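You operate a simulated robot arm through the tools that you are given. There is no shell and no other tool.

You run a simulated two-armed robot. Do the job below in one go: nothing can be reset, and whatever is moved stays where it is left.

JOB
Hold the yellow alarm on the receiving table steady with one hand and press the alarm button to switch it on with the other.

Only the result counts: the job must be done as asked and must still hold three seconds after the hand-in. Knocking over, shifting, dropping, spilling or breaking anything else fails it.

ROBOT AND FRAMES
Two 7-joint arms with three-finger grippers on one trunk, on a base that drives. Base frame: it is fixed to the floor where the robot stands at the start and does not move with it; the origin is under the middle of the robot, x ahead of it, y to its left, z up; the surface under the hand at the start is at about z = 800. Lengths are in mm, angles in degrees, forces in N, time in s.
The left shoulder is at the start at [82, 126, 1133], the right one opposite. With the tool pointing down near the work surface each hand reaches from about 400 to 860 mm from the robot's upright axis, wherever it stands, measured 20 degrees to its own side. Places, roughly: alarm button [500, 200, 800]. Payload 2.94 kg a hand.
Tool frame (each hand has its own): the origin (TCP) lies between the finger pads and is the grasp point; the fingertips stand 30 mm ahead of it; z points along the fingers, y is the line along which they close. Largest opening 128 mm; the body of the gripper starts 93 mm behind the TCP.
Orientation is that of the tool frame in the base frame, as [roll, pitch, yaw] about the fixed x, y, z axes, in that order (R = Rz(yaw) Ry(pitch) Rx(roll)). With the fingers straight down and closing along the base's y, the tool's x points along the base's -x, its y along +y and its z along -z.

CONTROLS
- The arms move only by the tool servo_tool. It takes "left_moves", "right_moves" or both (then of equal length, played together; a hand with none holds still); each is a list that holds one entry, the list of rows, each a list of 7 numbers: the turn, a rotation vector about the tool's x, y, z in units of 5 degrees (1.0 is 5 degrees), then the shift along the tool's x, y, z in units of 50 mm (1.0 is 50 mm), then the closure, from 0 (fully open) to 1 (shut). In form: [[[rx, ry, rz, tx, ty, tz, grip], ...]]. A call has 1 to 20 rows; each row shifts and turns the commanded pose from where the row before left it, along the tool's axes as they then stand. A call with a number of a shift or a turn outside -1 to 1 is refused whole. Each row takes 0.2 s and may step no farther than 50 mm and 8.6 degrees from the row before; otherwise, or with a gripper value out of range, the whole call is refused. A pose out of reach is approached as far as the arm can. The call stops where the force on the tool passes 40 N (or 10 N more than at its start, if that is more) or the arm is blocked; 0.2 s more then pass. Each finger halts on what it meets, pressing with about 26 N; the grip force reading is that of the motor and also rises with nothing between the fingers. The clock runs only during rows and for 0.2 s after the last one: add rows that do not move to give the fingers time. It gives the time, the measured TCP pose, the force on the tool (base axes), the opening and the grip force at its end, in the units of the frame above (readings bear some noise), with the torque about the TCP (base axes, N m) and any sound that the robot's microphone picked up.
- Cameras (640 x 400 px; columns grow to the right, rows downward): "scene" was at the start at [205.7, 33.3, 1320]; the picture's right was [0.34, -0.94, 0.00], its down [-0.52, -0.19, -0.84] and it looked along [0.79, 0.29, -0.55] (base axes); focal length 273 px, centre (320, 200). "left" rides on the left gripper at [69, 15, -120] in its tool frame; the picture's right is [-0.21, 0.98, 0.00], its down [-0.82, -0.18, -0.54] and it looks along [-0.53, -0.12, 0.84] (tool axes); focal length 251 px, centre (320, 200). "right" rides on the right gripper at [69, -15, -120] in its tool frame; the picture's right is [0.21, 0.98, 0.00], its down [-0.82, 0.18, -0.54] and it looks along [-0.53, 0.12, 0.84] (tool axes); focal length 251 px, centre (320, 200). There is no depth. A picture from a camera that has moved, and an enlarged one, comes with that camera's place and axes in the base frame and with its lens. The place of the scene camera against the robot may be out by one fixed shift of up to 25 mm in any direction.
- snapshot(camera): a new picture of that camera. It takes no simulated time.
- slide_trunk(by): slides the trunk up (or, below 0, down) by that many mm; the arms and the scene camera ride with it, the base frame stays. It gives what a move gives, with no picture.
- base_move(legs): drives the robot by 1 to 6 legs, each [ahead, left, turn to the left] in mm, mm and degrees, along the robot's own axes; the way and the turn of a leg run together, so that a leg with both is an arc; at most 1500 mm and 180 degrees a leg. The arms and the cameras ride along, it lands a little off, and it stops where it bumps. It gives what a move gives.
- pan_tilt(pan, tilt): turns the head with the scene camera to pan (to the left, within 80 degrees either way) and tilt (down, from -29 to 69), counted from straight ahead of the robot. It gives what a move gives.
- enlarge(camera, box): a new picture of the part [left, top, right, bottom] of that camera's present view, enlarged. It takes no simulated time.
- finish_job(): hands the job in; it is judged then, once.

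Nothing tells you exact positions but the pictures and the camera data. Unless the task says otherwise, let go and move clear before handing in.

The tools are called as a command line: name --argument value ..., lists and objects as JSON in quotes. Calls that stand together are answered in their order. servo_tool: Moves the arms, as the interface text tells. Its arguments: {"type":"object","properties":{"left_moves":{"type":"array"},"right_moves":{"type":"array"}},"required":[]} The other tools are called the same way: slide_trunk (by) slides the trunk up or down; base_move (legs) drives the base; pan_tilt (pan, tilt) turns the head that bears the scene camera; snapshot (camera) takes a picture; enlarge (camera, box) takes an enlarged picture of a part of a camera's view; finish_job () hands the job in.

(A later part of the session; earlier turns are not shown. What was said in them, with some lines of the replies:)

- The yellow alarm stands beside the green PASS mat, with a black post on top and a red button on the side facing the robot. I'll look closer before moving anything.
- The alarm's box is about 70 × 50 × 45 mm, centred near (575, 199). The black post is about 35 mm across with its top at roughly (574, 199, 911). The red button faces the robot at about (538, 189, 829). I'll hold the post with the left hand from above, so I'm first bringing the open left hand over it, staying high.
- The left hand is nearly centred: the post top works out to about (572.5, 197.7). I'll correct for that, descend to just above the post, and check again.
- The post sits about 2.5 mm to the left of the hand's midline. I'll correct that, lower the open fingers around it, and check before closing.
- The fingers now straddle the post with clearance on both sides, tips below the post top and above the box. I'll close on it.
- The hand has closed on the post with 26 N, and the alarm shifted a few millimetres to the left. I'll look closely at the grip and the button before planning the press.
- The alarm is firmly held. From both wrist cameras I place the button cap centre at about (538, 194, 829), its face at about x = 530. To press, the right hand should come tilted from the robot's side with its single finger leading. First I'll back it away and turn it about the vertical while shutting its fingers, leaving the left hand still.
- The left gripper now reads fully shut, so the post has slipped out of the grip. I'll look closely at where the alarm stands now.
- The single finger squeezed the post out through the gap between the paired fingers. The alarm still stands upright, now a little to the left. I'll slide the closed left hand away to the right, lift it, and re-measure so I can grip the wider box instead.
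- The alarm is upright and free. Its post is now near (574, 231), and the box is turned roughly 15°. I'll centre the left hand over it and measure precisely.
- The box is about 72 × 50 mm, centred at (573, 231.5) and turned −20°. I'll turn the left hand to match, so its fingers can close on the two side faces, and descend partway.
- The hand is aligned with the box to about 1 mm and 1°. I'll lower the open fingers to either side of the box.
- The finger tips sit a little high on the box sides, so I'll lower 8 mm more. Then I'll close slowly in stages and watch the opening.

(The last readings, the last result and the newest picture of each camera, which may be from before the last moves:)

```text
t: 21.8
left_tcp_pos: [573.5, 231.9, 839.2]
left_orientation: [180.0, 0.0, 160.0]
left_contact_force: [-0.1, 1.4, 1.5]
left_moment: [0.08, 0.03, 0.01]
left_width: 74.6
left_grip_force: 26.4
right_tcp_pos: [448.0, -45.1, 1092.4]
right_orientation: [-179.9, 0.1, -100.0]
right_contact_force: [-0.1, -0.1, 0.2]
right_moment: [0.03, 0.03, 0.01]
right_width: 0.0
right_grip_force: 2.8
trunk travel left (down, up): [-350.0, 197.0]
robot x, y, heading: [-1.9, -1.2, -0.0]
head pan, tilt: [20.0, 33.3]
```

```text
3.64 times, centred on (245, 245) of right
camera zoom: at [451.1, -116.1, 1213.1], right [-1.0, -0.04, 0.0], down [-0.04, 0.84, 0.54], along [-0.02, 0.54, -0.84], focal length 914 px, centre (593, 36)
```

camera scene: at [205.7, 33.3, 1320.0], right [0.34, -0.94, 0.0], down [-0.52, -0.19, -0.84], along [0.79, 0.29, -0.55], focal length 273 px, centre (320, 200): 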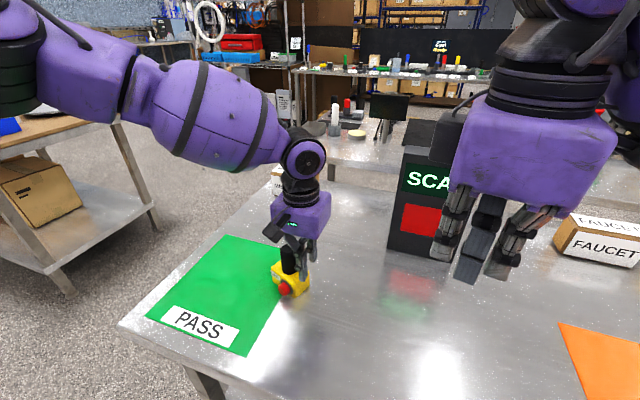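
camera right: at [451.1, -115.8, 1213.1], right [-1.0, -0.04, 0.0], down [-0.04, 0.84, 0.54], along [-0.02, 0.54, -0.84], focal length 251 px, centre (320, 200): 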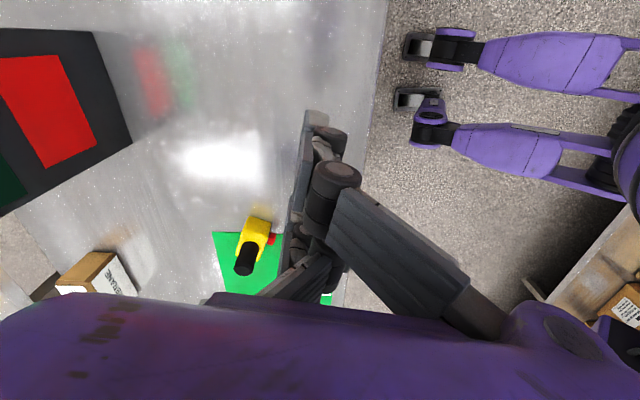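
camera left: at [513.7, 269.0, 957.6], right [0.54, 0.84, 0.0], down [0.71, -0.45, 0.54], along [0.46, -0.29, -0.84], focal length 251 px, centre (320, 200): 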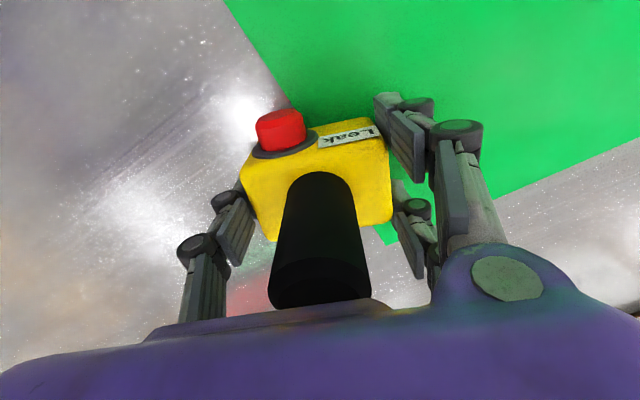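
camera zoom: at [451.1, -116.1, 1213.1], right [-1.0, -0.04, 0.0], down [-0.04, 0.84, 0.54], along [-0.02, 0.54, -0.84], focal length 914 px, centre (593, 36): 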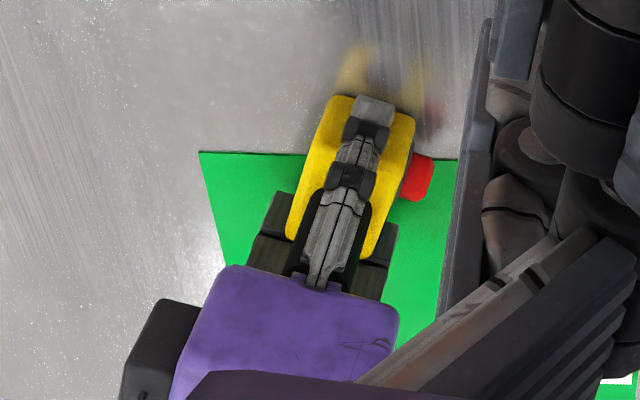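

The left hand now has a solid grip on the box sides (74.6 mm opening, 26 N), and the alarm didn't move. Next I'll tilt the closed right hand forward while bringing it left and down in front of the alarm, well short of everything.

servo_tool --right_moves '[[[1, 0, 0, -0.346, 0.075, 0.35, 1], [1, 0, 0, -0.346, 0.106, 0.342, 1], [1, 0, 0, -0.346, 0.135, 0.332, 1], [1, 0, 0, -0.346, 0.163, 0.319, 1], [1, 0, 0, -0.346, 0.191, 0.303, 1], [1, 0, 0, -0.346, 0.216, 0.285, 1], [1, 0, 0, -0.346, 0.24, 0.265, 1], [1, 0, 0, -0.346, 0.263, 0.243, 1], [1, 0, 0, -0.346, 0.283, 0.22, 1], [1, 0, 0, -0.346, 0.301, 0.194, 1], [1, 0, 0, -0.346, 0.317, 0.167, 1], [0, 0, 0, 0, 0, 0, 1], [0, 0, 0, 0, 0, 0, 1]]]'

snapshot --camera "right"

snapshot --camera "scene"

snapshot --camera "left"

```text
t: 24.6
left_tcp_pos: [573.1, 232.6, 838.9]
left_orientation: [179.9, -0.1, 160.0]
left_contact_force: [0.2, 0.7, 0.9]
left_moment: [0.09, 0.0, 0.04]
left_width: 74.7
left_grip_force: 25.8
right_tcp_pos: [440.2, 149.5, 900.7]
right_orientation: [-124.9, 0.0, -100.0]
right_contact_force: [0.9, 0.3, 0.3]
right_moment: [-0.02, 0.0, 0.02]
right_width: 0.3
right_grip_force: 3.2
trunk travel left (down, up): [-350.0, 197.0]
robot x, y, heading: [-2.2, -2.3, 0.2]
head pan, tilt: [20.0, 33.3]
```

```text
taken
camera right: at [340.3, 96.3, 981.4], right [-0.59, -0.11, -0.8], down [-0.4, 0.9, 0.16], along [0.71, 0.41, -0.58], focal length 251 px, centre (320, 200)
```

right: 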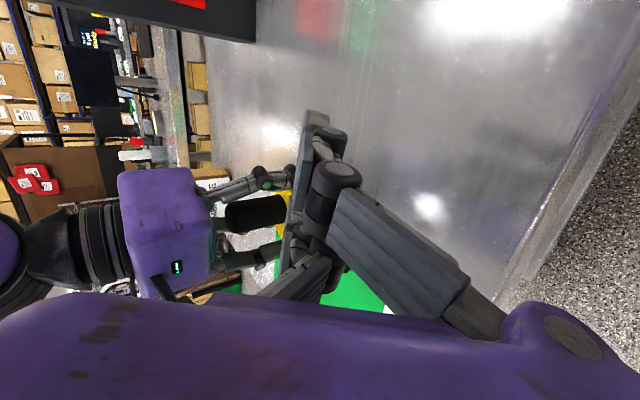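

```text
taken
camera scene: at [205.6, 33.3, 1320.0], right [0.34, -0.94, 0.0], down [-0.52, -0.19, -0.84], along [0.79, 0.29, -0.55], focal length 273 px, centre (320, 200)
```

scene: 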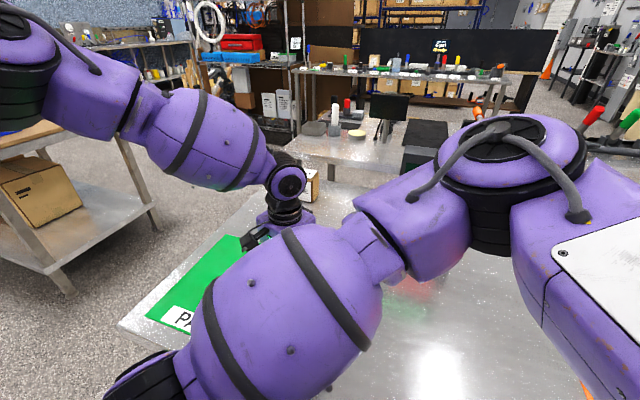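

```text
taken
camera left: at [513.6, 269.1, 957.6], right [0.54, 0.84, 0.0], down [0.71, -0.45, 0.54], along [0.46, -0.29, -0.84], focal length 251 px, centre (320, 200)
```

left: 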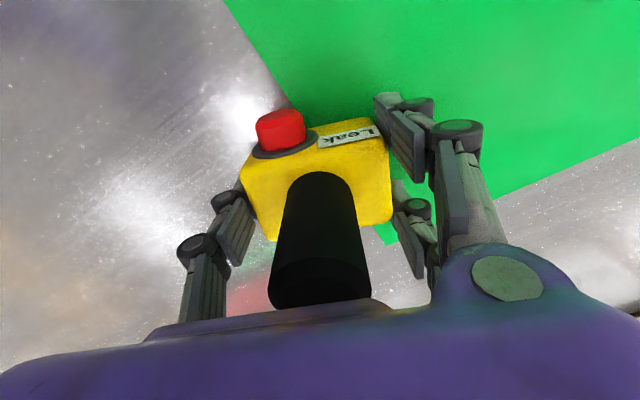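

The right hand reached its staging pose cleanly. I'll look closely at its closed fingertips to know exactly which one leads.

enlarge --camera "right" --box '[220, 90, 420, 290]'

enlarge --camera "left" --box '[0, 0, 320, 200]'

```text
2.00 times, centred on (320, 190) of right
camera zoom: at [340.3, 96.3, 981.4], right [-0.59, -0.11, -0.8], down [-0.4, 0.9, 0.16], along [0.71, 0.41, -0.58], focal length 503 px, centre (320, 220)
```

zoom: 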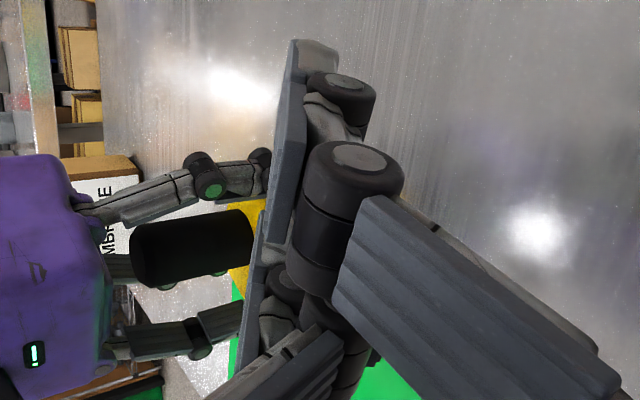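

```text
2.00 times, centred on (160, 100) of left
camera zoom: at [513.6, 269.1, 957.6], right [0.54, 0.84, 0.0], down [0.71, -0.45, 0.54], along [0.46, -0.29, -0.84], focal length 503 px, centre (640, 400)
```

zoom: 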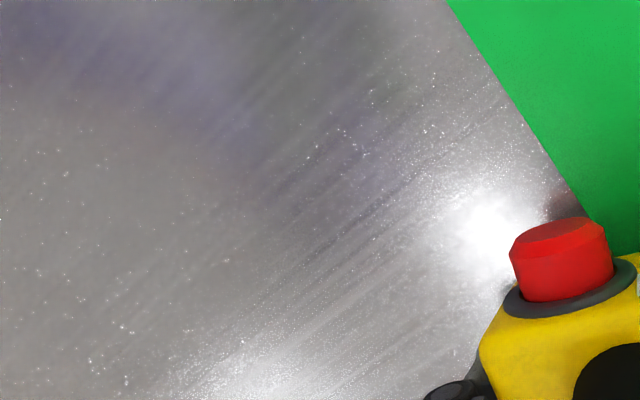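

When shut, the single finger tucks between the pair, so the paired fingers lead with a 33 mm gap between them. I'll therefore aim the left-hand one of the right hand's pair at the button. I'm moving to a stand-off about 40 mm in front of it.

servo_tool --right_moves '[[[0, 0, 0, -0.341, 0.2465, 0.16, 1], [0, 0, 0, -0.341, 0.2465, 0.16, 1], [0, 0, 0, -0.341, 0.2465, 0.16, 1], [0, 0, 0, -0.341, 0.2465, 0.16, 1], [0, 0, 0, 0, 0, 0, 1], [0, 0, 0, 0, 0, 0, 1]]]'

snapshot --camera "right"

snapshot --camera "scene"

snapshot --camera "left"

```text
t: 26.0
left_tcp_pos: [572.8, 232.4, 839.2]
left_orientation: [180.0, 0.0, 160.0]
left_contact_force: [0.3, 0.3, 1.4]
left_moment: [-0.06, -0.01, 0.01]
left_width: 74.6
left_grip_force: 26.0
right_tcp_pos: [451.6, 215.5, 841.5]
right_orientation: [-125.0, -0.1, -99.9]
right_contact_force: [-0.3, -0.6, -0.3]
right_moment: [0.0, 0.04, 0.01]
right_width: 0.0
right_grip_force: 2.7
trunk travel left (down, up): [-350.0, 197.0]
robot x, y, heading: [-3.1, -0.8, 0.0]
head pan, tilt: [20.0, 33.3]
```

```text
taken
camera right: at [351.4, 162.7, 923.4], right [-0.59, -0.11, -0.8], down [-0.4, 0.9, 0.16], along [0.71, 0.41, -0.58], focal length 251 px, centre (320, 200)
```

right: 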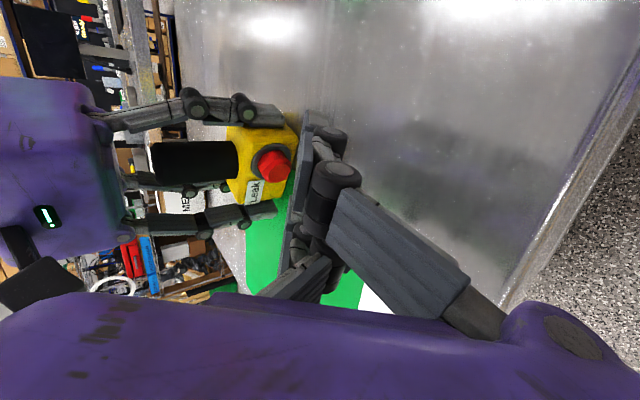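

```text
taken
camera scene: at [205.6, 33.3, 1320.0], right [0.34, -0.94, 0.0], down [-0.52, -0.19, -0.84], along [0.79, 0.29, -0.55], focal length 273 px, centre (320, 200)
```

scene: 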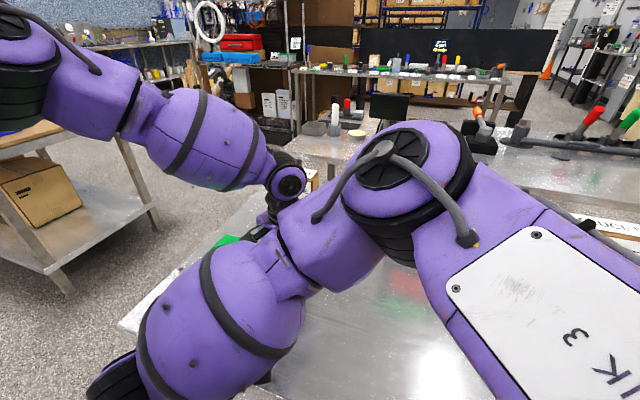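

```text
taken
camera left: at [513.6, 269.0, 957.6], right [0.54, 0.84, 0.0], down [0.71, -0.45, 0.54], along [0.46, -0.29, -0.84], focal length 251 px, centre (320, 200)
```

left: 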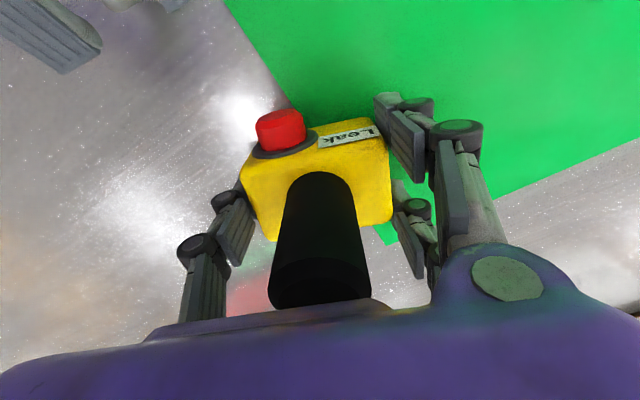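

enlarge --camera "right" --box '[220, 90, 380, 250]'

enlarge --camera "left" --box '[160, 0, 340, 180]'

```text
2.50 times, centred on (300, 170) of right
camera zoom: at [351.4, 162.7, 923.4], right [-0.59, -0.11, -0.8], down [-0.4, 0.9, 0.16], along [0.71, 0.41, -0.58], focal length 629 px, centre (370, 275)
```

zoom: 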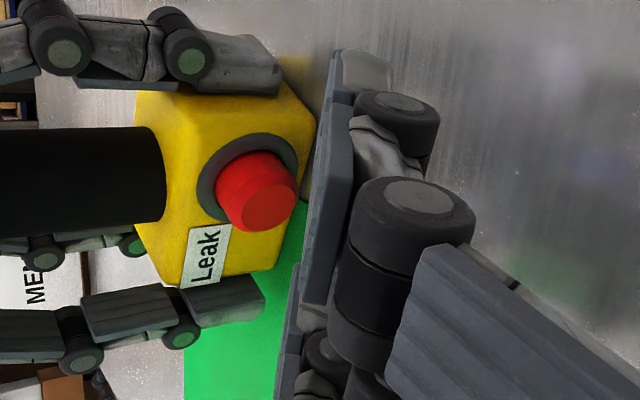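

```text
2.22 times, centred on (250, 90) of left
camera zoom: at [513.6, 269.0, 957.6], right [0.54, 0.84, 0.0], down [0.71, -0.45, 0.54], along [0.46, -0.29, -0.84], focal length 559 px, centre (476, 444)
```

zoom: 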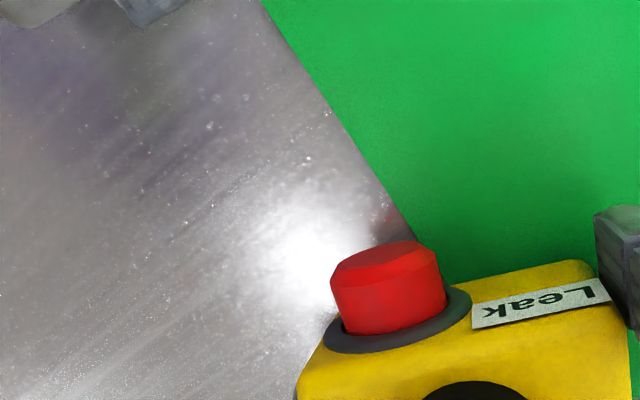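

From both wrist cameras the button face centre is about (532, 233, 823). I'll move to roughly 15 mm short of contact and check the finger's lateral alignment from the left camera.

servo_tool --right_moves '[[[0, 0, 0, -0.014, -0.098, 0.265, 1], [0, 0, 0, -0.014, -0.098, 0.265, 1], [0, 0, 0, 0, 0, 0, 1], [0, 0, 0, 0, 0, 0, 1]]]'

enlarge --camera "right" --box '[200, 70, 380, 250]'

enlarge --camera "left" --box '[130, 0, 330, 180]'

snapshot --camera "left"

```text
t: 27.0
left_tcp_pos: [572.2, 233.1, 838.6]
left_orientation: [-180.0, 0.0, 160.0]
left_contact_force: [-0.5, 1.5, 1.6]
left_moment: [0.01, -0.04, 0.0]
left_width: 74.8
left_grip_force: 25.7
right_tcp_pos: [477.9, 212.7, 834.7]
right_orientation: [-124.9, 0.0, -100.0]
right_contact_force: [0.9, 0.6, 0.2]
right_moment: [-0.03, 0.0, 0.0]
right_width: 0.0
right_grip_force: 3.0
trunk travel left (down, up): [-350.0, 197.0]
robot x, y, heading: [-0.5, -1.8, 0.0]
head pan, tilt: [20.0, 33.3]
```

```text
2.22 times, centred on (290, 160) of right
camera zoom: at [377.6, 160.6, 916.3], right [-0.59, -0.11, -0.8], down [-0.4, 0.9, 0.16], along [0.71, 0.41, -0.58], focal length 559 px, centre (387, 289)
```

zoom: 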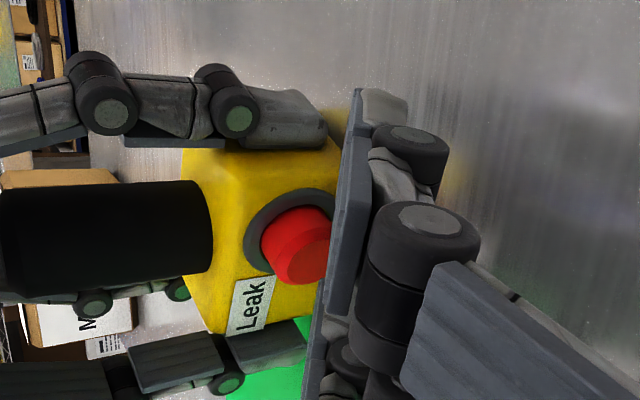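

```text
2.22 times, centred on (230, 90) of left
camera zoom: at [513.6, 269.0, 957.6], right [0.54, 0.84, 0.0], down [0.71, -0.45, 0.54], along [0.46, -0.29, -0.84], focal length 559 px, centre (520, 444)
```

zoom: 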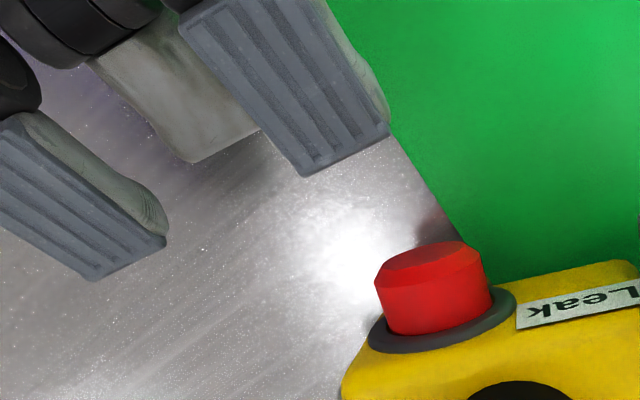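

```text
taken
camera left: at [513.6, 269.0, 957.6], right [0.54, 0.84, 0.0], down [0.71, -0.45, 0.54], along [0.46, -0.29, -0.84], focal length 251 px, centre (320, 200)
```

left: 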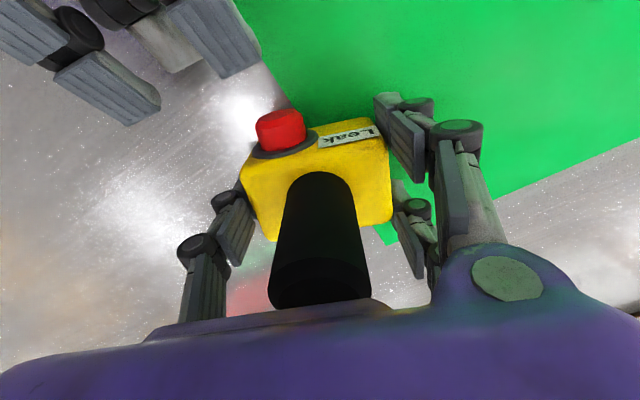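

The finger edge currently rides too high (about z 838) and still 25 mm short. I'll open the right hand slightly so its three tips sit flush, which gives a slimmer profile I can lower safely, and re-check.

servo_tool --right_moves '[[[0, 0, 0, 0, 0, 0, 0.85], [0, 0, 0, 0, 0, 0, 0.85], [0, 0, 0, 0, 0, 0, 0.85]]]'

enlarge --camera "right" --box '[200, 70, 380, 250]'

enlarge --camera "left" --box '[130, 0, 330, 180]'

```text
t: 27.8
left_tcp_pos: [573.3, 233.1, 837.0]
left_orientation: [-180.0, 0.0, 160.1]
left_contact_force: [-0.9, 0.4, 1.5]
left_moment: [0.06, 0.02, -0.02]
left_width: 74.9
left_grip_force: 26.5
right_tcp_pos: [478.6, 213.8, 834.8]
right_orientation: [-124.9, 0.1, -99.9]
right_contact_force: [-0.2, 0.4, -0.1]
right_moment: [-0.02, 0.0, -0.01]
right_width: 19.3
right_grip_force: 0.0
trunk travel left (down, up): [-350.0, 197.0]
robot x, y, heading: [-2.3, -2.0, 0.0]
head pan, tilt: [20.0, 33.3]
```

```text
2.22 times, centred on (290, 160) of right
camera zoom: at [377.4, 160.6, 916.3], right [-0.59, -0.11, -0.8], down [-0.4, 0.9, 0.16], along [0.71, 0.41, -0.58], focal length 559 px, centre (387, 289)
```

zoom: 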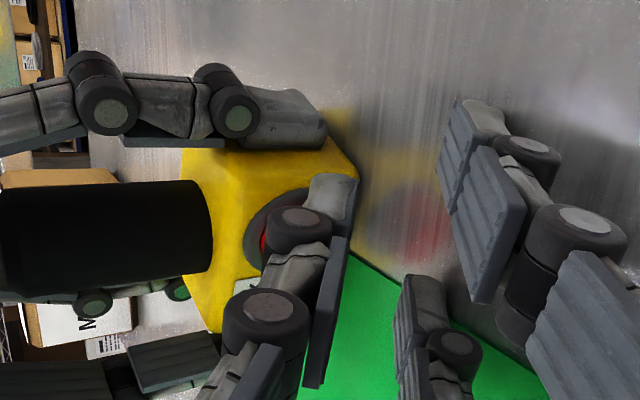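

```text
2.22 times, centred on (230, 90) of left
camera zoom: at [513.6, 269.0, 957.6], right [0.54, 0.84, 0.0], down [0.71, -0.45, 0.54], along [0.46, -0.29, -0.84], focal length 559 px, centre (520, 444)
```

zoom: 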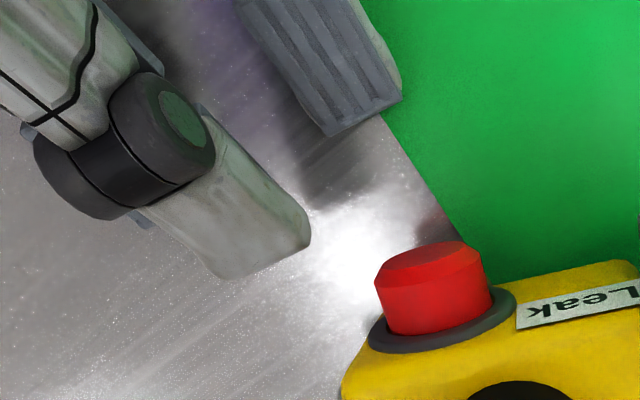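

At this opening the single finger leads but the pair hangs too low. A slightly tighter closure should bring them flush, so I'll try 0.94.

servo_tool --right_moves '[[[0, 0, 0, 0, 0, 0, 0.94], [0, 0, 0, 0, 0, 0, 0.94], [0, 0, 0, 0, 0, 0, 0.94]]]'

enlarge --camera "right" --box '[200, 70, 380, 250]'

enlarge --camera "left" --box '[130, 0, 330, 180]'

```text
t: 28.6
left_tcp_pos: [573.0, 232.4, 838.3]
left_orientation: [180.0, 0.0, 159.9]
left_contact_force: [-0.1, 1.2, 0.6]
left_moment: [0.07, 0.01, 0.01]
left_width: 74.9
left_grip_force: 25.9
right_tcp_pos: [478.9, 212.8, 834.5]
right_orientation: [-124.9, 0.0, -100.1]
right_contact_force: [0.3, 0.3, 0.2]
right_moment: [-0.03, 0.03, 0.03]
right_width: 7.5
right_grip_force: 0.1
trunk travel left (down, up): [-350.0, 197.0]
robot x, y, heading: [1.4, -0.1, 0.2]
head pan, tilt: [20.0, 33.3]
```

```text
2.22 times, centred on (290, 160) of right
camera zoom: at [377.4, 160.6, 916.3], right [-0.59, -0.11, -0.8], down [-0.4, 0.9, 0.16], along [0.71, 0.41, -0.58], focal length 559 px, centre (387, 289)
```

zoom: 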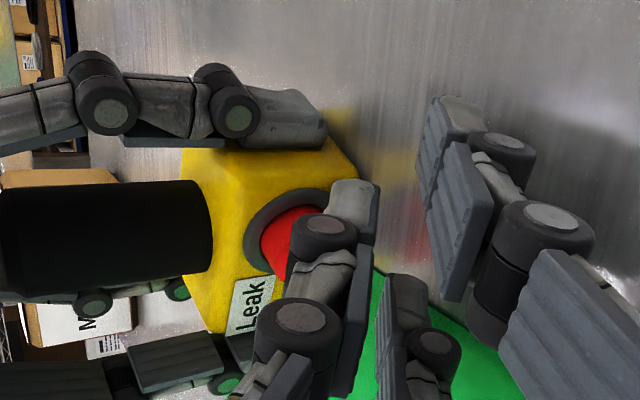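

```text
2.22 times, centred on (230, 90) of left
camera zoom: at [513.6, 269.0, 957.6], right [0.54, 0.84, 0.0], down [0.71, -0.45, 0.54], along [0.46, -0.29, -0.84], focal length 559 px, centre (520, 444)
```

zoom: 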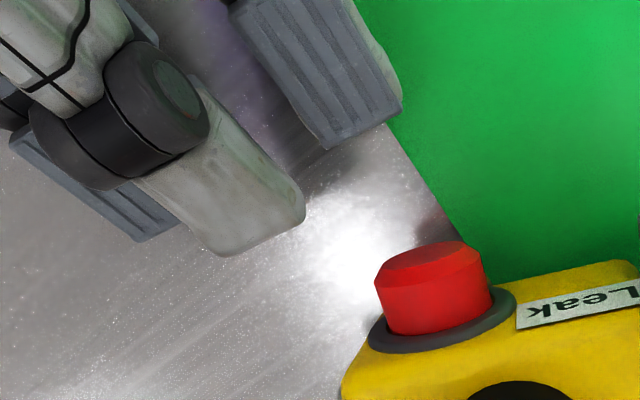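

servo_tool --right_moves '[[[0, 0, 0, 0, 0, 0, 0.98], [0, 0, 0, 0, 0, 0, 0.98], [0, 0, 0, 0, 0, 0, 0.98]]]'

enlarge --camera "right" --box '[200, 70, 380, 250]'

enlarge --camera "left" --box '[130, 0, 330, 180]'

```text
t: 29.4
left_tcp_pos: [572.9, 232.1, 838.0]
left_orientation: [179.9, 0.1, 160.0]
left_contact_force: [-0.1, 0.9, 1.1]
left_moment: [0.05, 0.02, 0.03]
left_width: 74.5
left_grip_force: 26.2
right_tcp_pos: [477.7, 213.4, 833.1]
right_orientation: [-125.1, 0.0, -100.0]
right_contact_force: [-1.1, 0.5, -0.3]
right_moment: [0.01, -0.01, -0.03]
right_width: 2.3
right_grip_force: 0.1
trunk travel left (down, up): [-350.0, 197.0]
robot x, y, heading: [1.8, -1.3, 0.2]
head pan, tilt: [20.0, 33.3]
```

```text
2.22 times, centred on (290, 160) of right
camera zoom: at [377.4, 160.6, 916.3], right [-0.59, -0.11, -0.8], down [-0.4, 0.9, 0.16], along [0.71, 0.41, -0.58], focal length 559 px, centre (387, 289)
```

zoom: 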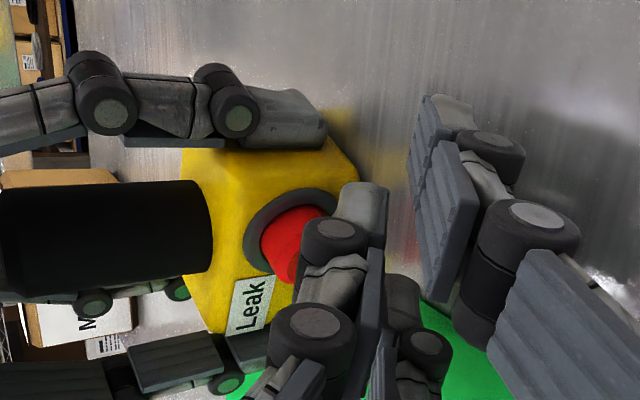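

```text
2.22 times, centred on (230, 90) of left
camera zoom: at [513.6, 269.0, 957.6], right [0.54, 0.84, 0.0], down [0.71, -0.45, 0.54], along [0.46, -0.29, -0.84], focal length 559 px, centre (520, 444)
```

zoom: 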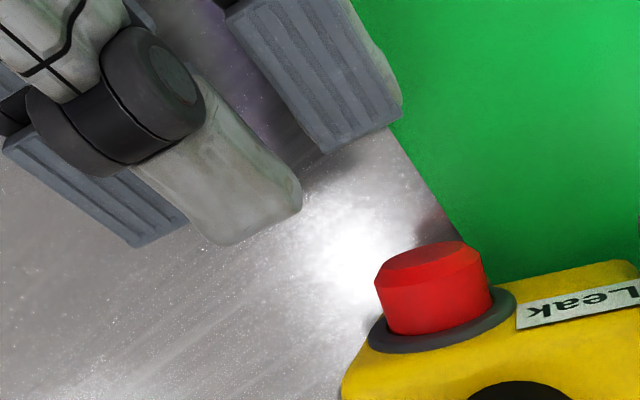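

At 0.98 closure the single finger leads cleanly in the middle with a compact profile. I'll use that, sliding left so this finger lines up with the button, about 15 mm short of it.

servo_tool --right_moves '[[[0, 0, 0, -0.29, 0, 0.082, 0.98], [0, 0, 0, -0.29, 0, 0.082, 0.98], [0, 0, 0, 0, 0, 0, 0.98], [0, 0, 0, 0, 0, 0, 0.98]]]'

enlarge --camera "right" --box '[200, 70, 380, 250]'

enlarge --camera "left" --box '[180, 0, 380, 180]'

snapshot --camera "right"

```text
t: 30.4
left_tcp_pos: [572.9, 232.0, 838.7]
left_orientation: [180.0, 0.0, 160.0]
left_contact_force: [1.1, -0.3, 0.3]
left_moment: [-0.01, 0.01, -0.01]
left_width: 74.5
left_grip_force: 25.9
right_tcp_pos: [489.8, 239.9, 831.0]
right_orientation: [-125.1, 0.1, -100.0]
right_contact_force: [-0.5, 0.9, 1.1]
right_moment: [0.0, 0.01, -0.02]
right_width: 2.6
right_grip_force: 0.0
trunk travel left (down, up): [-350.0, 197.0]
robot x, y, heading: [-0.3, 1.2, 0.2]
head pan, tilt: [20.0, 33.3]
```

```text
2.22 times, centred on (290, 160) of right
camera zoom: at [389.5, 187.8, 912.0], right [-0.59, -0.11, -0.8], down [-0.4, 0.9, 0.16], along [0.71, 0.41, -0.58], focal length 559 px, centre (387, 289)
```

zoom: 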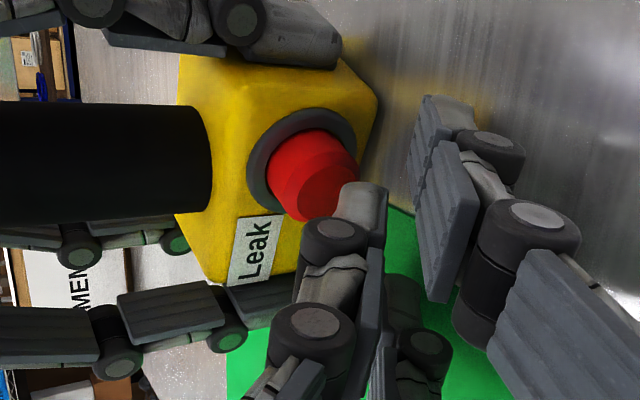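

```text
2.22 times, centred on (280, 90) of left
camera zoom: at [513.7, 268.8, 957.6], right [0.54, 0.84, 0.0], down [0.71, -0.45, 0.54], along [0.46, -0.29, -0.84], focal length 559 px, centre (409, 444)
```

zoom: 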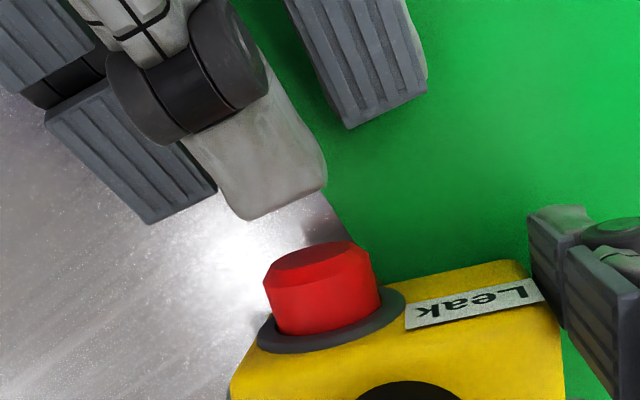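

```text
taken
camera right: at [389.5, 187.8, 912.0], right [-0.59, -0.11, -0.8], down [-0.4, 0.9, 0.16], along [0.71, 0.41, -0.58], focal length 251 px, centre (320, 200)
```

right: 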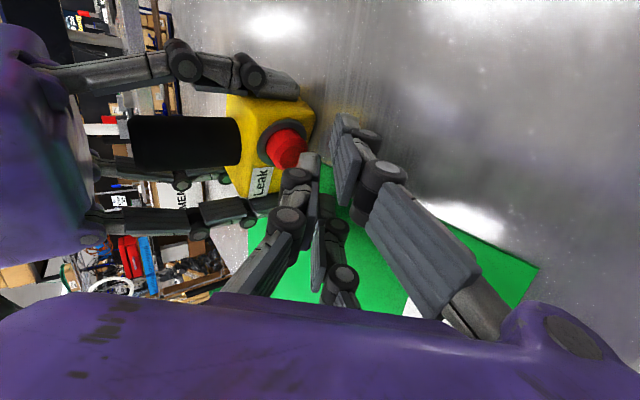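

Both views show the leading finger lined up with the button centre. I'll advance 12 mm and then creep forward in small steps, watching force and sound.

servo_tool --right_moves '[[[0, 0, 0, 0, -0.069, 0.098, 0.98], [0, 0, 0, 0, -0.069, 0.098, 0.98], [0, 0, 0, 0, 0, 0, 0.98]]]'

enlarge --camera "right" --box '[200, 70, 380, 250]'

enlarge --camera "left" --box '[180, 0, 380, 180]'

```text
t: 31.2
left_tcp_pos: [573.5, 232.4, 837.8]
left_orientation: [-180.0, 0.0, 159.9]
left_contact_force: [-0.9, -1.2, 0.8]
left_moment: [-0.01, 0.08, 0.02]
left_width: 74.5
left_grip_force: 26.3
right_tcp_pos: [502.1, 238.4, 828.5]
right_orientation: [-125.0, 0.0, -100.0]
right_contact_force: [0.8, 0.2, -1.0]
right_moment: [0.0, 0.02, 0.0]
right_width: 2.4
right_grip_force: 0.1
trunk travel left (down, up): [-350.0, 197.0]
robot x, y, heading: [-0.3, -1.8, -0.1]
head pan, tilt: [20.0, 33.3]
```

```text
2.22 times, centred on (290, 160) of right
camera zoom: at [401.0, 186.4, 912.0], right [-0.59, -0.11, -0.8], down [-0.4, 0.9, 0.16], along [0.7, 0.41, -0.58], focal length 559 px, centre (387, 289)
```

zoom: 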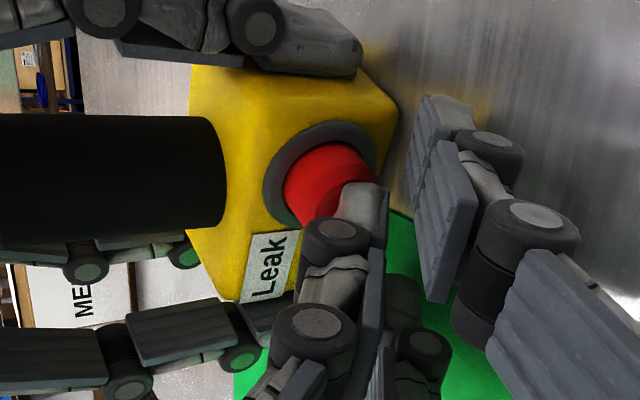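

```text
2.22 times, centred on (280, 90) of left
camera zoom: at [513.7, 268.9, 957.6], right [0.54, 0.84, 0.0], down [0.71, -0.45, 0.54], along [0.46, -0.29, -0.84], focal length 559 px, centre (409, 444)
```

zoom: 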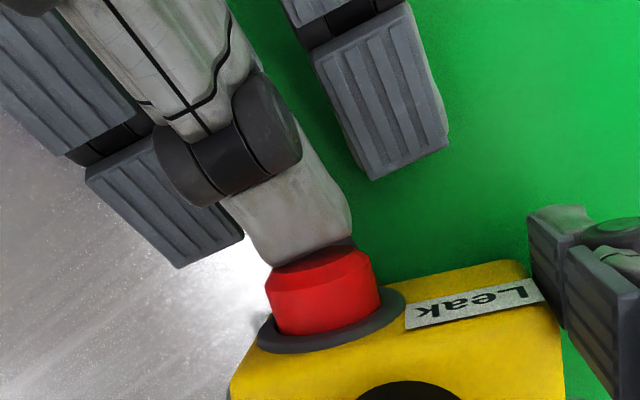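

The finger tip is just at the button face. I'll creep on in 2–3 mm steps.

servo_tool --right_moves '[[[0, 0, 0, 0, -0.023, 0.033, 0.98], [0, 0, 0, 0, -0.023, 0.033, 0.98], [0, 0, 0, 0, 0, 0, 0.98]]]'

enlarge --camera "left" --box '[180, 0, 380, 180]'

```text
t: 32.0
left_tcp_pos: [573.3, 233.4, 838.9]
left_orientation: [-180.0, 0.0, 160.0]
left_contact_force: [2.0, -0.7, -0.7]
left_moment: [0.01, 0.07, 0.05]
left_width: 74.6
left_grip_force: 26.1
right_tcp_pos: [504.1, 239.1, 831.2]
right_orientation: [-125.1, 0.0, -100.0]
right_contact_force: [-1.4, 1.1, 0.2]
right_moment: [-0.01, -0.03, -0.01]
right_width: 1.6
right_grip_force: 0.1
trunk travel left (down, up): [-350.0, 197.0]
robot x, y, heading: [0.2, -2.2, -0.2]
head pan, tilt: [20.0, 33.3]
heard: click
```

```text
2.22 times, centred on (280, 90) of left
camera zoom: at [513.8, 269.0, 957.6], right [0.54, 0.84, 0.0], down [0.71, -0.45, 0.54], along [0.46, -0.29, -0.84], focal length 559 px, centre (409, 444)
```

zoom: 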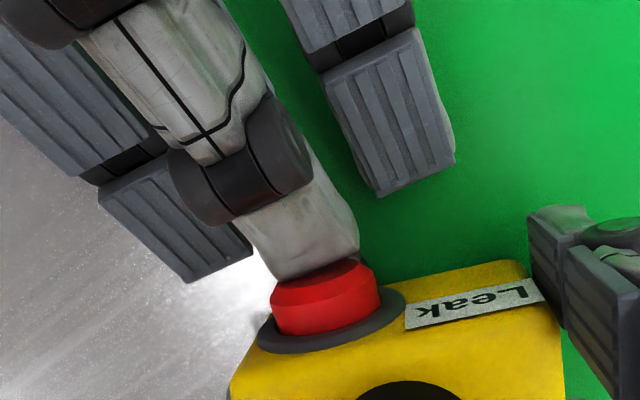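

A click was heard as the button moved in. I'll stop here and check the alarm for any sign that it's on before backing off.

snapshot --camera "right"

snapshot --camera "left"

```text
taken
camera right: at [405.1, 185.9, 911.9], right [-0.59, -0.11, -0.8], down [-0.4, 0.9, 0.16], along [0.7, 0.41, -0.58], focal length 251 px, centre (320, 200)
```

right: 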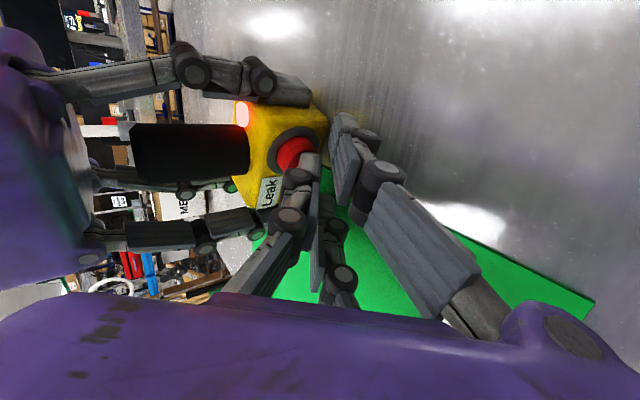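

```text
taken
camera left: at [513.8, 269.0, 957.6], right [0.54, 0.84, 0.0], down [0.71, -0.45, 0.54], along [0.46, -0.29, -0.84], focal length 251 px, centre (320, 200)
```

left: 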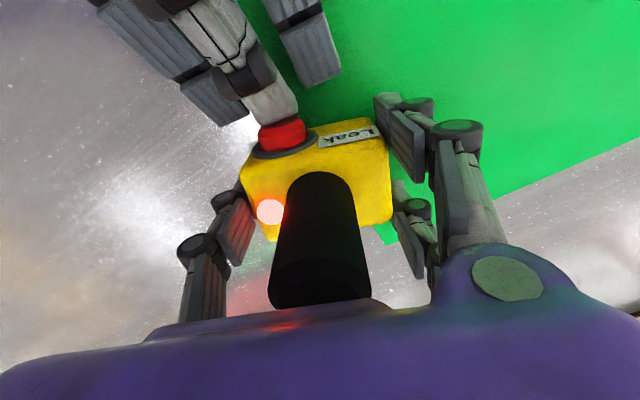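

A red lamp is now glowing on top of the box, so the alarm is on. I'll withdraw the right hand straight back while the left keeps holding.

servo_tool --right_moves '[[[0, 0, 0, 0, 0.115, -0.164, 0.98], [0, 0, 0, 0, 0.23, -0.328, 0.98], [0, 0, 0, 0, 0.23, -0.328, 0.98], [0, 0, 0, 0, 0.23, -0.328, 0.98], [0, 0, 0, 0, 0, 0, 0.98], [0, 0, 0, 0, 0, 0, 0.98]]]'

snapshot --camera "left"

snapshot --camera "right"

```text
t: 33.4
left_tcp_pos: [572.7, 232.0, 838.1]
left_orientation: [180.0, 0.0, 159.9]
left_contact_force: [-1.1, 0.9, 2.3]
left_moment: [0.01, -0.05, 0.02]
left_width: 74.6
left_grip_force: 26.6
right_tcp_pos: [436.9, 250.3, 831.1]
right_orientation: [-124.8, 0.0, -100.0]
right_contact_force: [-1.1, 0.9, 0.0]
right_moment: [0.02, -0.03, -0.03]
right_width: 2.4
right_grip_force: 0.1
trunk travel left (down, up): [-350.0, 197.0]
robot x, y, heading: [-2.9, -1.3, 0.3]
head pan, tilt: [20.0, 33.3]
```

```text
taken
camera left: at [513.3, 269.1, 957.6], right [0.54, 0.84, 0.0], down [0.71, -0.45, 0.54], along [0.46, -0.29, -0.84], focal length 251 px, centre (320, 200)
```

left: 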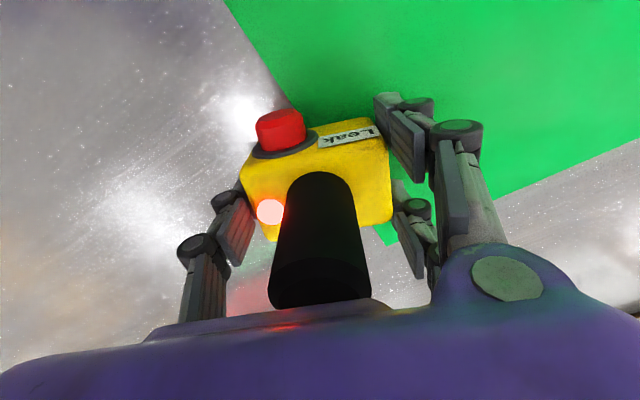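

```text
taken
camera right: at [336.8, 197.7, 911.4], right [-0.59, -0.11, -0.8], down [-0.4, 0.9, 0.16], along [0.71, 0.41, -0.58], focal length 251 px, centre (320, 200)
```

right: 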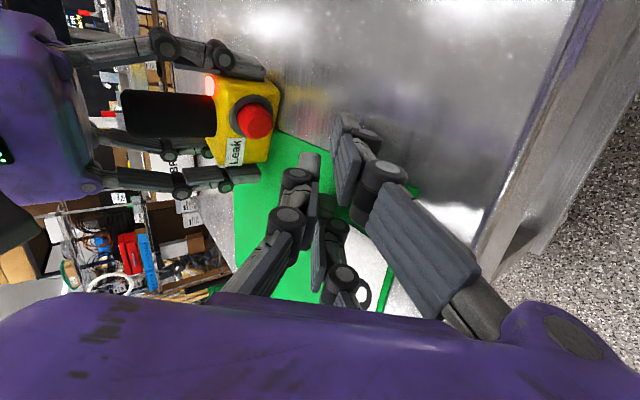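

The lamp stays lit with the button released. Now I'll open the left hand gently and lift it straight up, clear of the post.

servo_tool --left_moves '[[[0, 0, 0, 0, 0, 0, 0.4], [0, 0, 0, 0, 0, 0, 0.3], [0, 0, 0, 0, 0, 0, 0.15], [0, 0, 0, 0, 0, 0, 0], [0, 0, 0, 0, 0, 0, 0], [0, 0, 0, 0, 0, 0, 0], [0, 0, 0, 0, 0, -0.3, 0], [0, 0, 0, 0, 0, -0.4, 0], [0, 0, 0, 0, 0, -0.5, 0], [0, 0, 0, 0, 0, -0.5, 0], [0, 0, 0, 0, 0, -0.5, 0], [0, 0, 0, 0, 0, -0.5, 0], [0, 0, 0, 0, 0, 0, 0]]]'

snapshot --camera "left"

snapshot --camera "right"

snapshot --camera "scene"

```text
t: 36.2
left_tcp_pos: [572.0, 231.8, 972.7]
left_orientation: [179.9, 0.0, 160.1]
left_contact_force: [-1.1, -0.3, -0.1]
left_moment: [0.0, 0.0, 0.0]
left_width: 128.0
left_grip_force: 0.1
right_tcp_pos: [437.7, 250.4, 830.0]
right_orientation: [-125.1, 0.0, -100.0]
right_contact_force: [0.2, -0.6, -0.2]
right_moment: [0.02, 0.01, 0.05]
right_width: 2.6
right_grip_force: 0.1
trunk travel left (down, up): [-350.0, 197.0]
robot x, y, heading: [-2.9, 3.3, -0.3]
head pan, tilt: [20.0, 33.3]
```

```text
taken
camera left: at [513.2, 268.4, 1092.0], right [0.54, 0.84, 0.0], down [0.71, -0.45, 0.54], along [0.46, -0.29, -0.84], focal length 251 px, centre (320, 200)
```

left: 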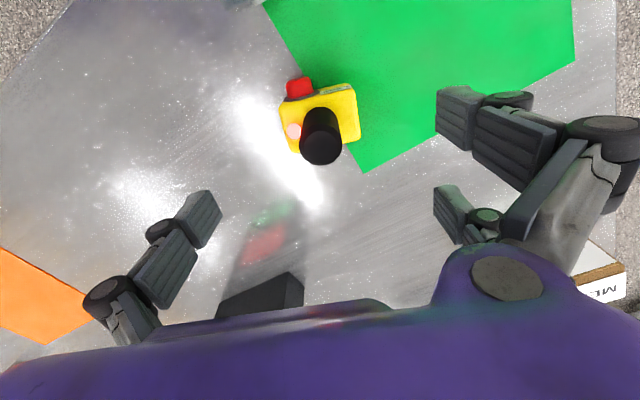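

```text
taken
camera right: at [337.3, 197.7, 911.2], right [-0.59, -0.11, -0.8], down [-0.4, 0.9, 0.16], along [0.71, 0.41, -0.58], focal length 251 px, centre (320, 200)
```

right: 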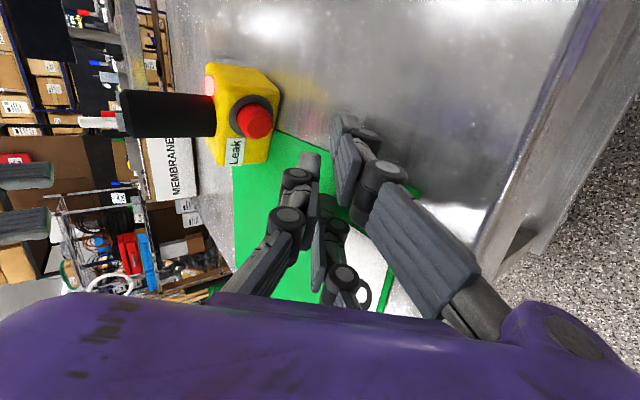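

```text
taken
camera scene: at [206.0, 33.4, 1319.9], right [0.34, -0.94, 0.0], down [-0.52, -0.19, -0.84], along [0.79, 0.29, -0.55], focal length 273 px, centre (320, 200)
```

scene: 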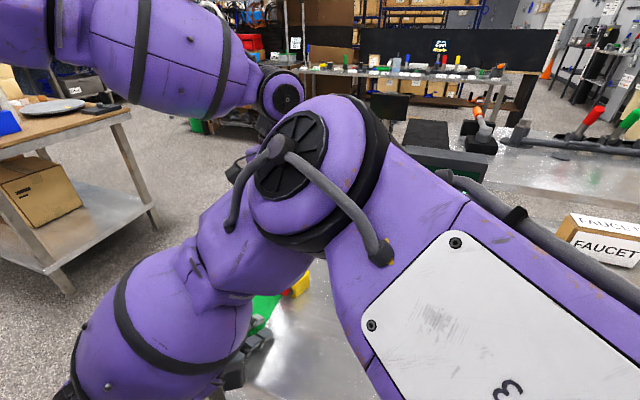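

enlarge --camera "left" --box '[260, 60, 380, 180]'

servo_tool --left_moves '[[[0, 0, 0, 0, 0, -0.3, 0], [0, 0, 0, 0, 0, -0.3, 0]]]'

enlarge --camera "left" --box '[260, 60, 380, 180]'

```text
3.33 times, centred on (320, 120) of left
camera zoom: at [513.2, 268.4, 1092.0], right [0.54, 0.84, 0.0], down [0.71, -0.45, 0.54], along [0.46, -0.29, -0.84], focal length 838 px, centre (320, 467)
```

zoom: 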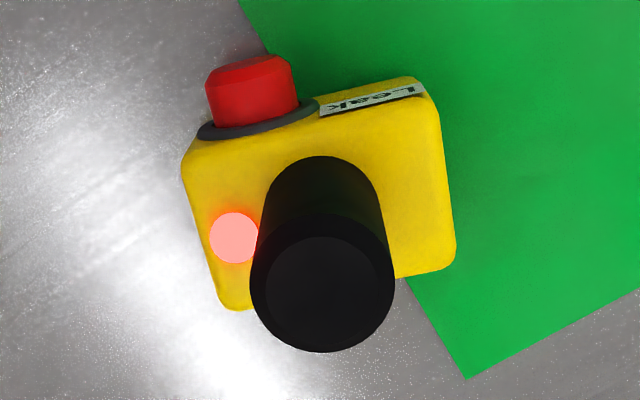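

```text
t: 36.8
left_tcp_pos: [571.9, 232.2, 1002.8]
left_orientation: [-180.0, 0.1, 160.0]
left_contact_force: [-0.5, 1.2, 0.1]
left_moment: [-0.01, -0.02, 0.0]
left_width: 128.0
left_grip_force: 0.0
right_tcp_pos: [437.2, 249.7, 830.2]
right_orientation: [-124.9, -0.1, -100.0]
right_contact_force: [0.0, 0.8, 0.1]
right_moment: [0.03, -0.01, -0.01]
right_width: 2.4
right_grip_force: 0.0
trunk travel left (down, up): [-350.0, 197.0]
robot x, y, heading: [-0.8, -0.9, -0.1]
head pan, tilt: [20.0, 33.3]
```

```text
3.33 times, centred on (320, 120) of left
camera zoom: at [512.4, 268.8, 1122.1], right [0.54, 0.84, 0.0], down [0.71, -0.45, 0.54], along [0.46, -0.29, -0.84], focal length 838 px, centre (320, 467)
```

zoom: 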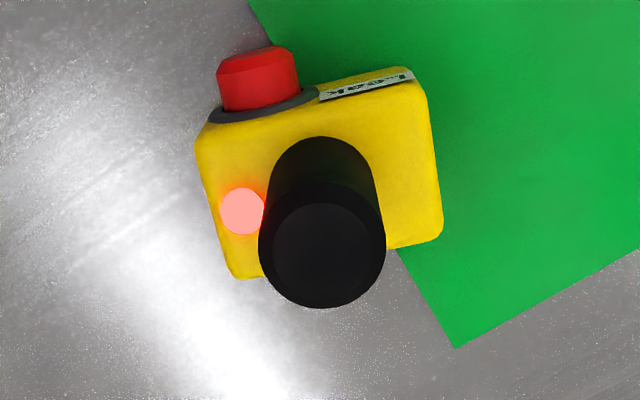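

The alarm's red lamp is lit and steady, the alarm stands upright, and both hands are clear of it. Nothing else was touched, so I'm handing in.

finish_job

```text
The job is handed in.
```

The alarm is switched on. I held its yellow box with the left hand and pressed the red button once with the right. There was a click, and a red lamp lit on top of the box. It stayed lit after I let go and moved both hands clear.

My first hold was on the black post, and it slipped. That moved the alarm about 30 mm to the left and turned it roughly 12° before I took hold of the box instead. It stayed upright the whole time and did not visibly shift while I pressed the button.

I saw no contact with anything else on the table.
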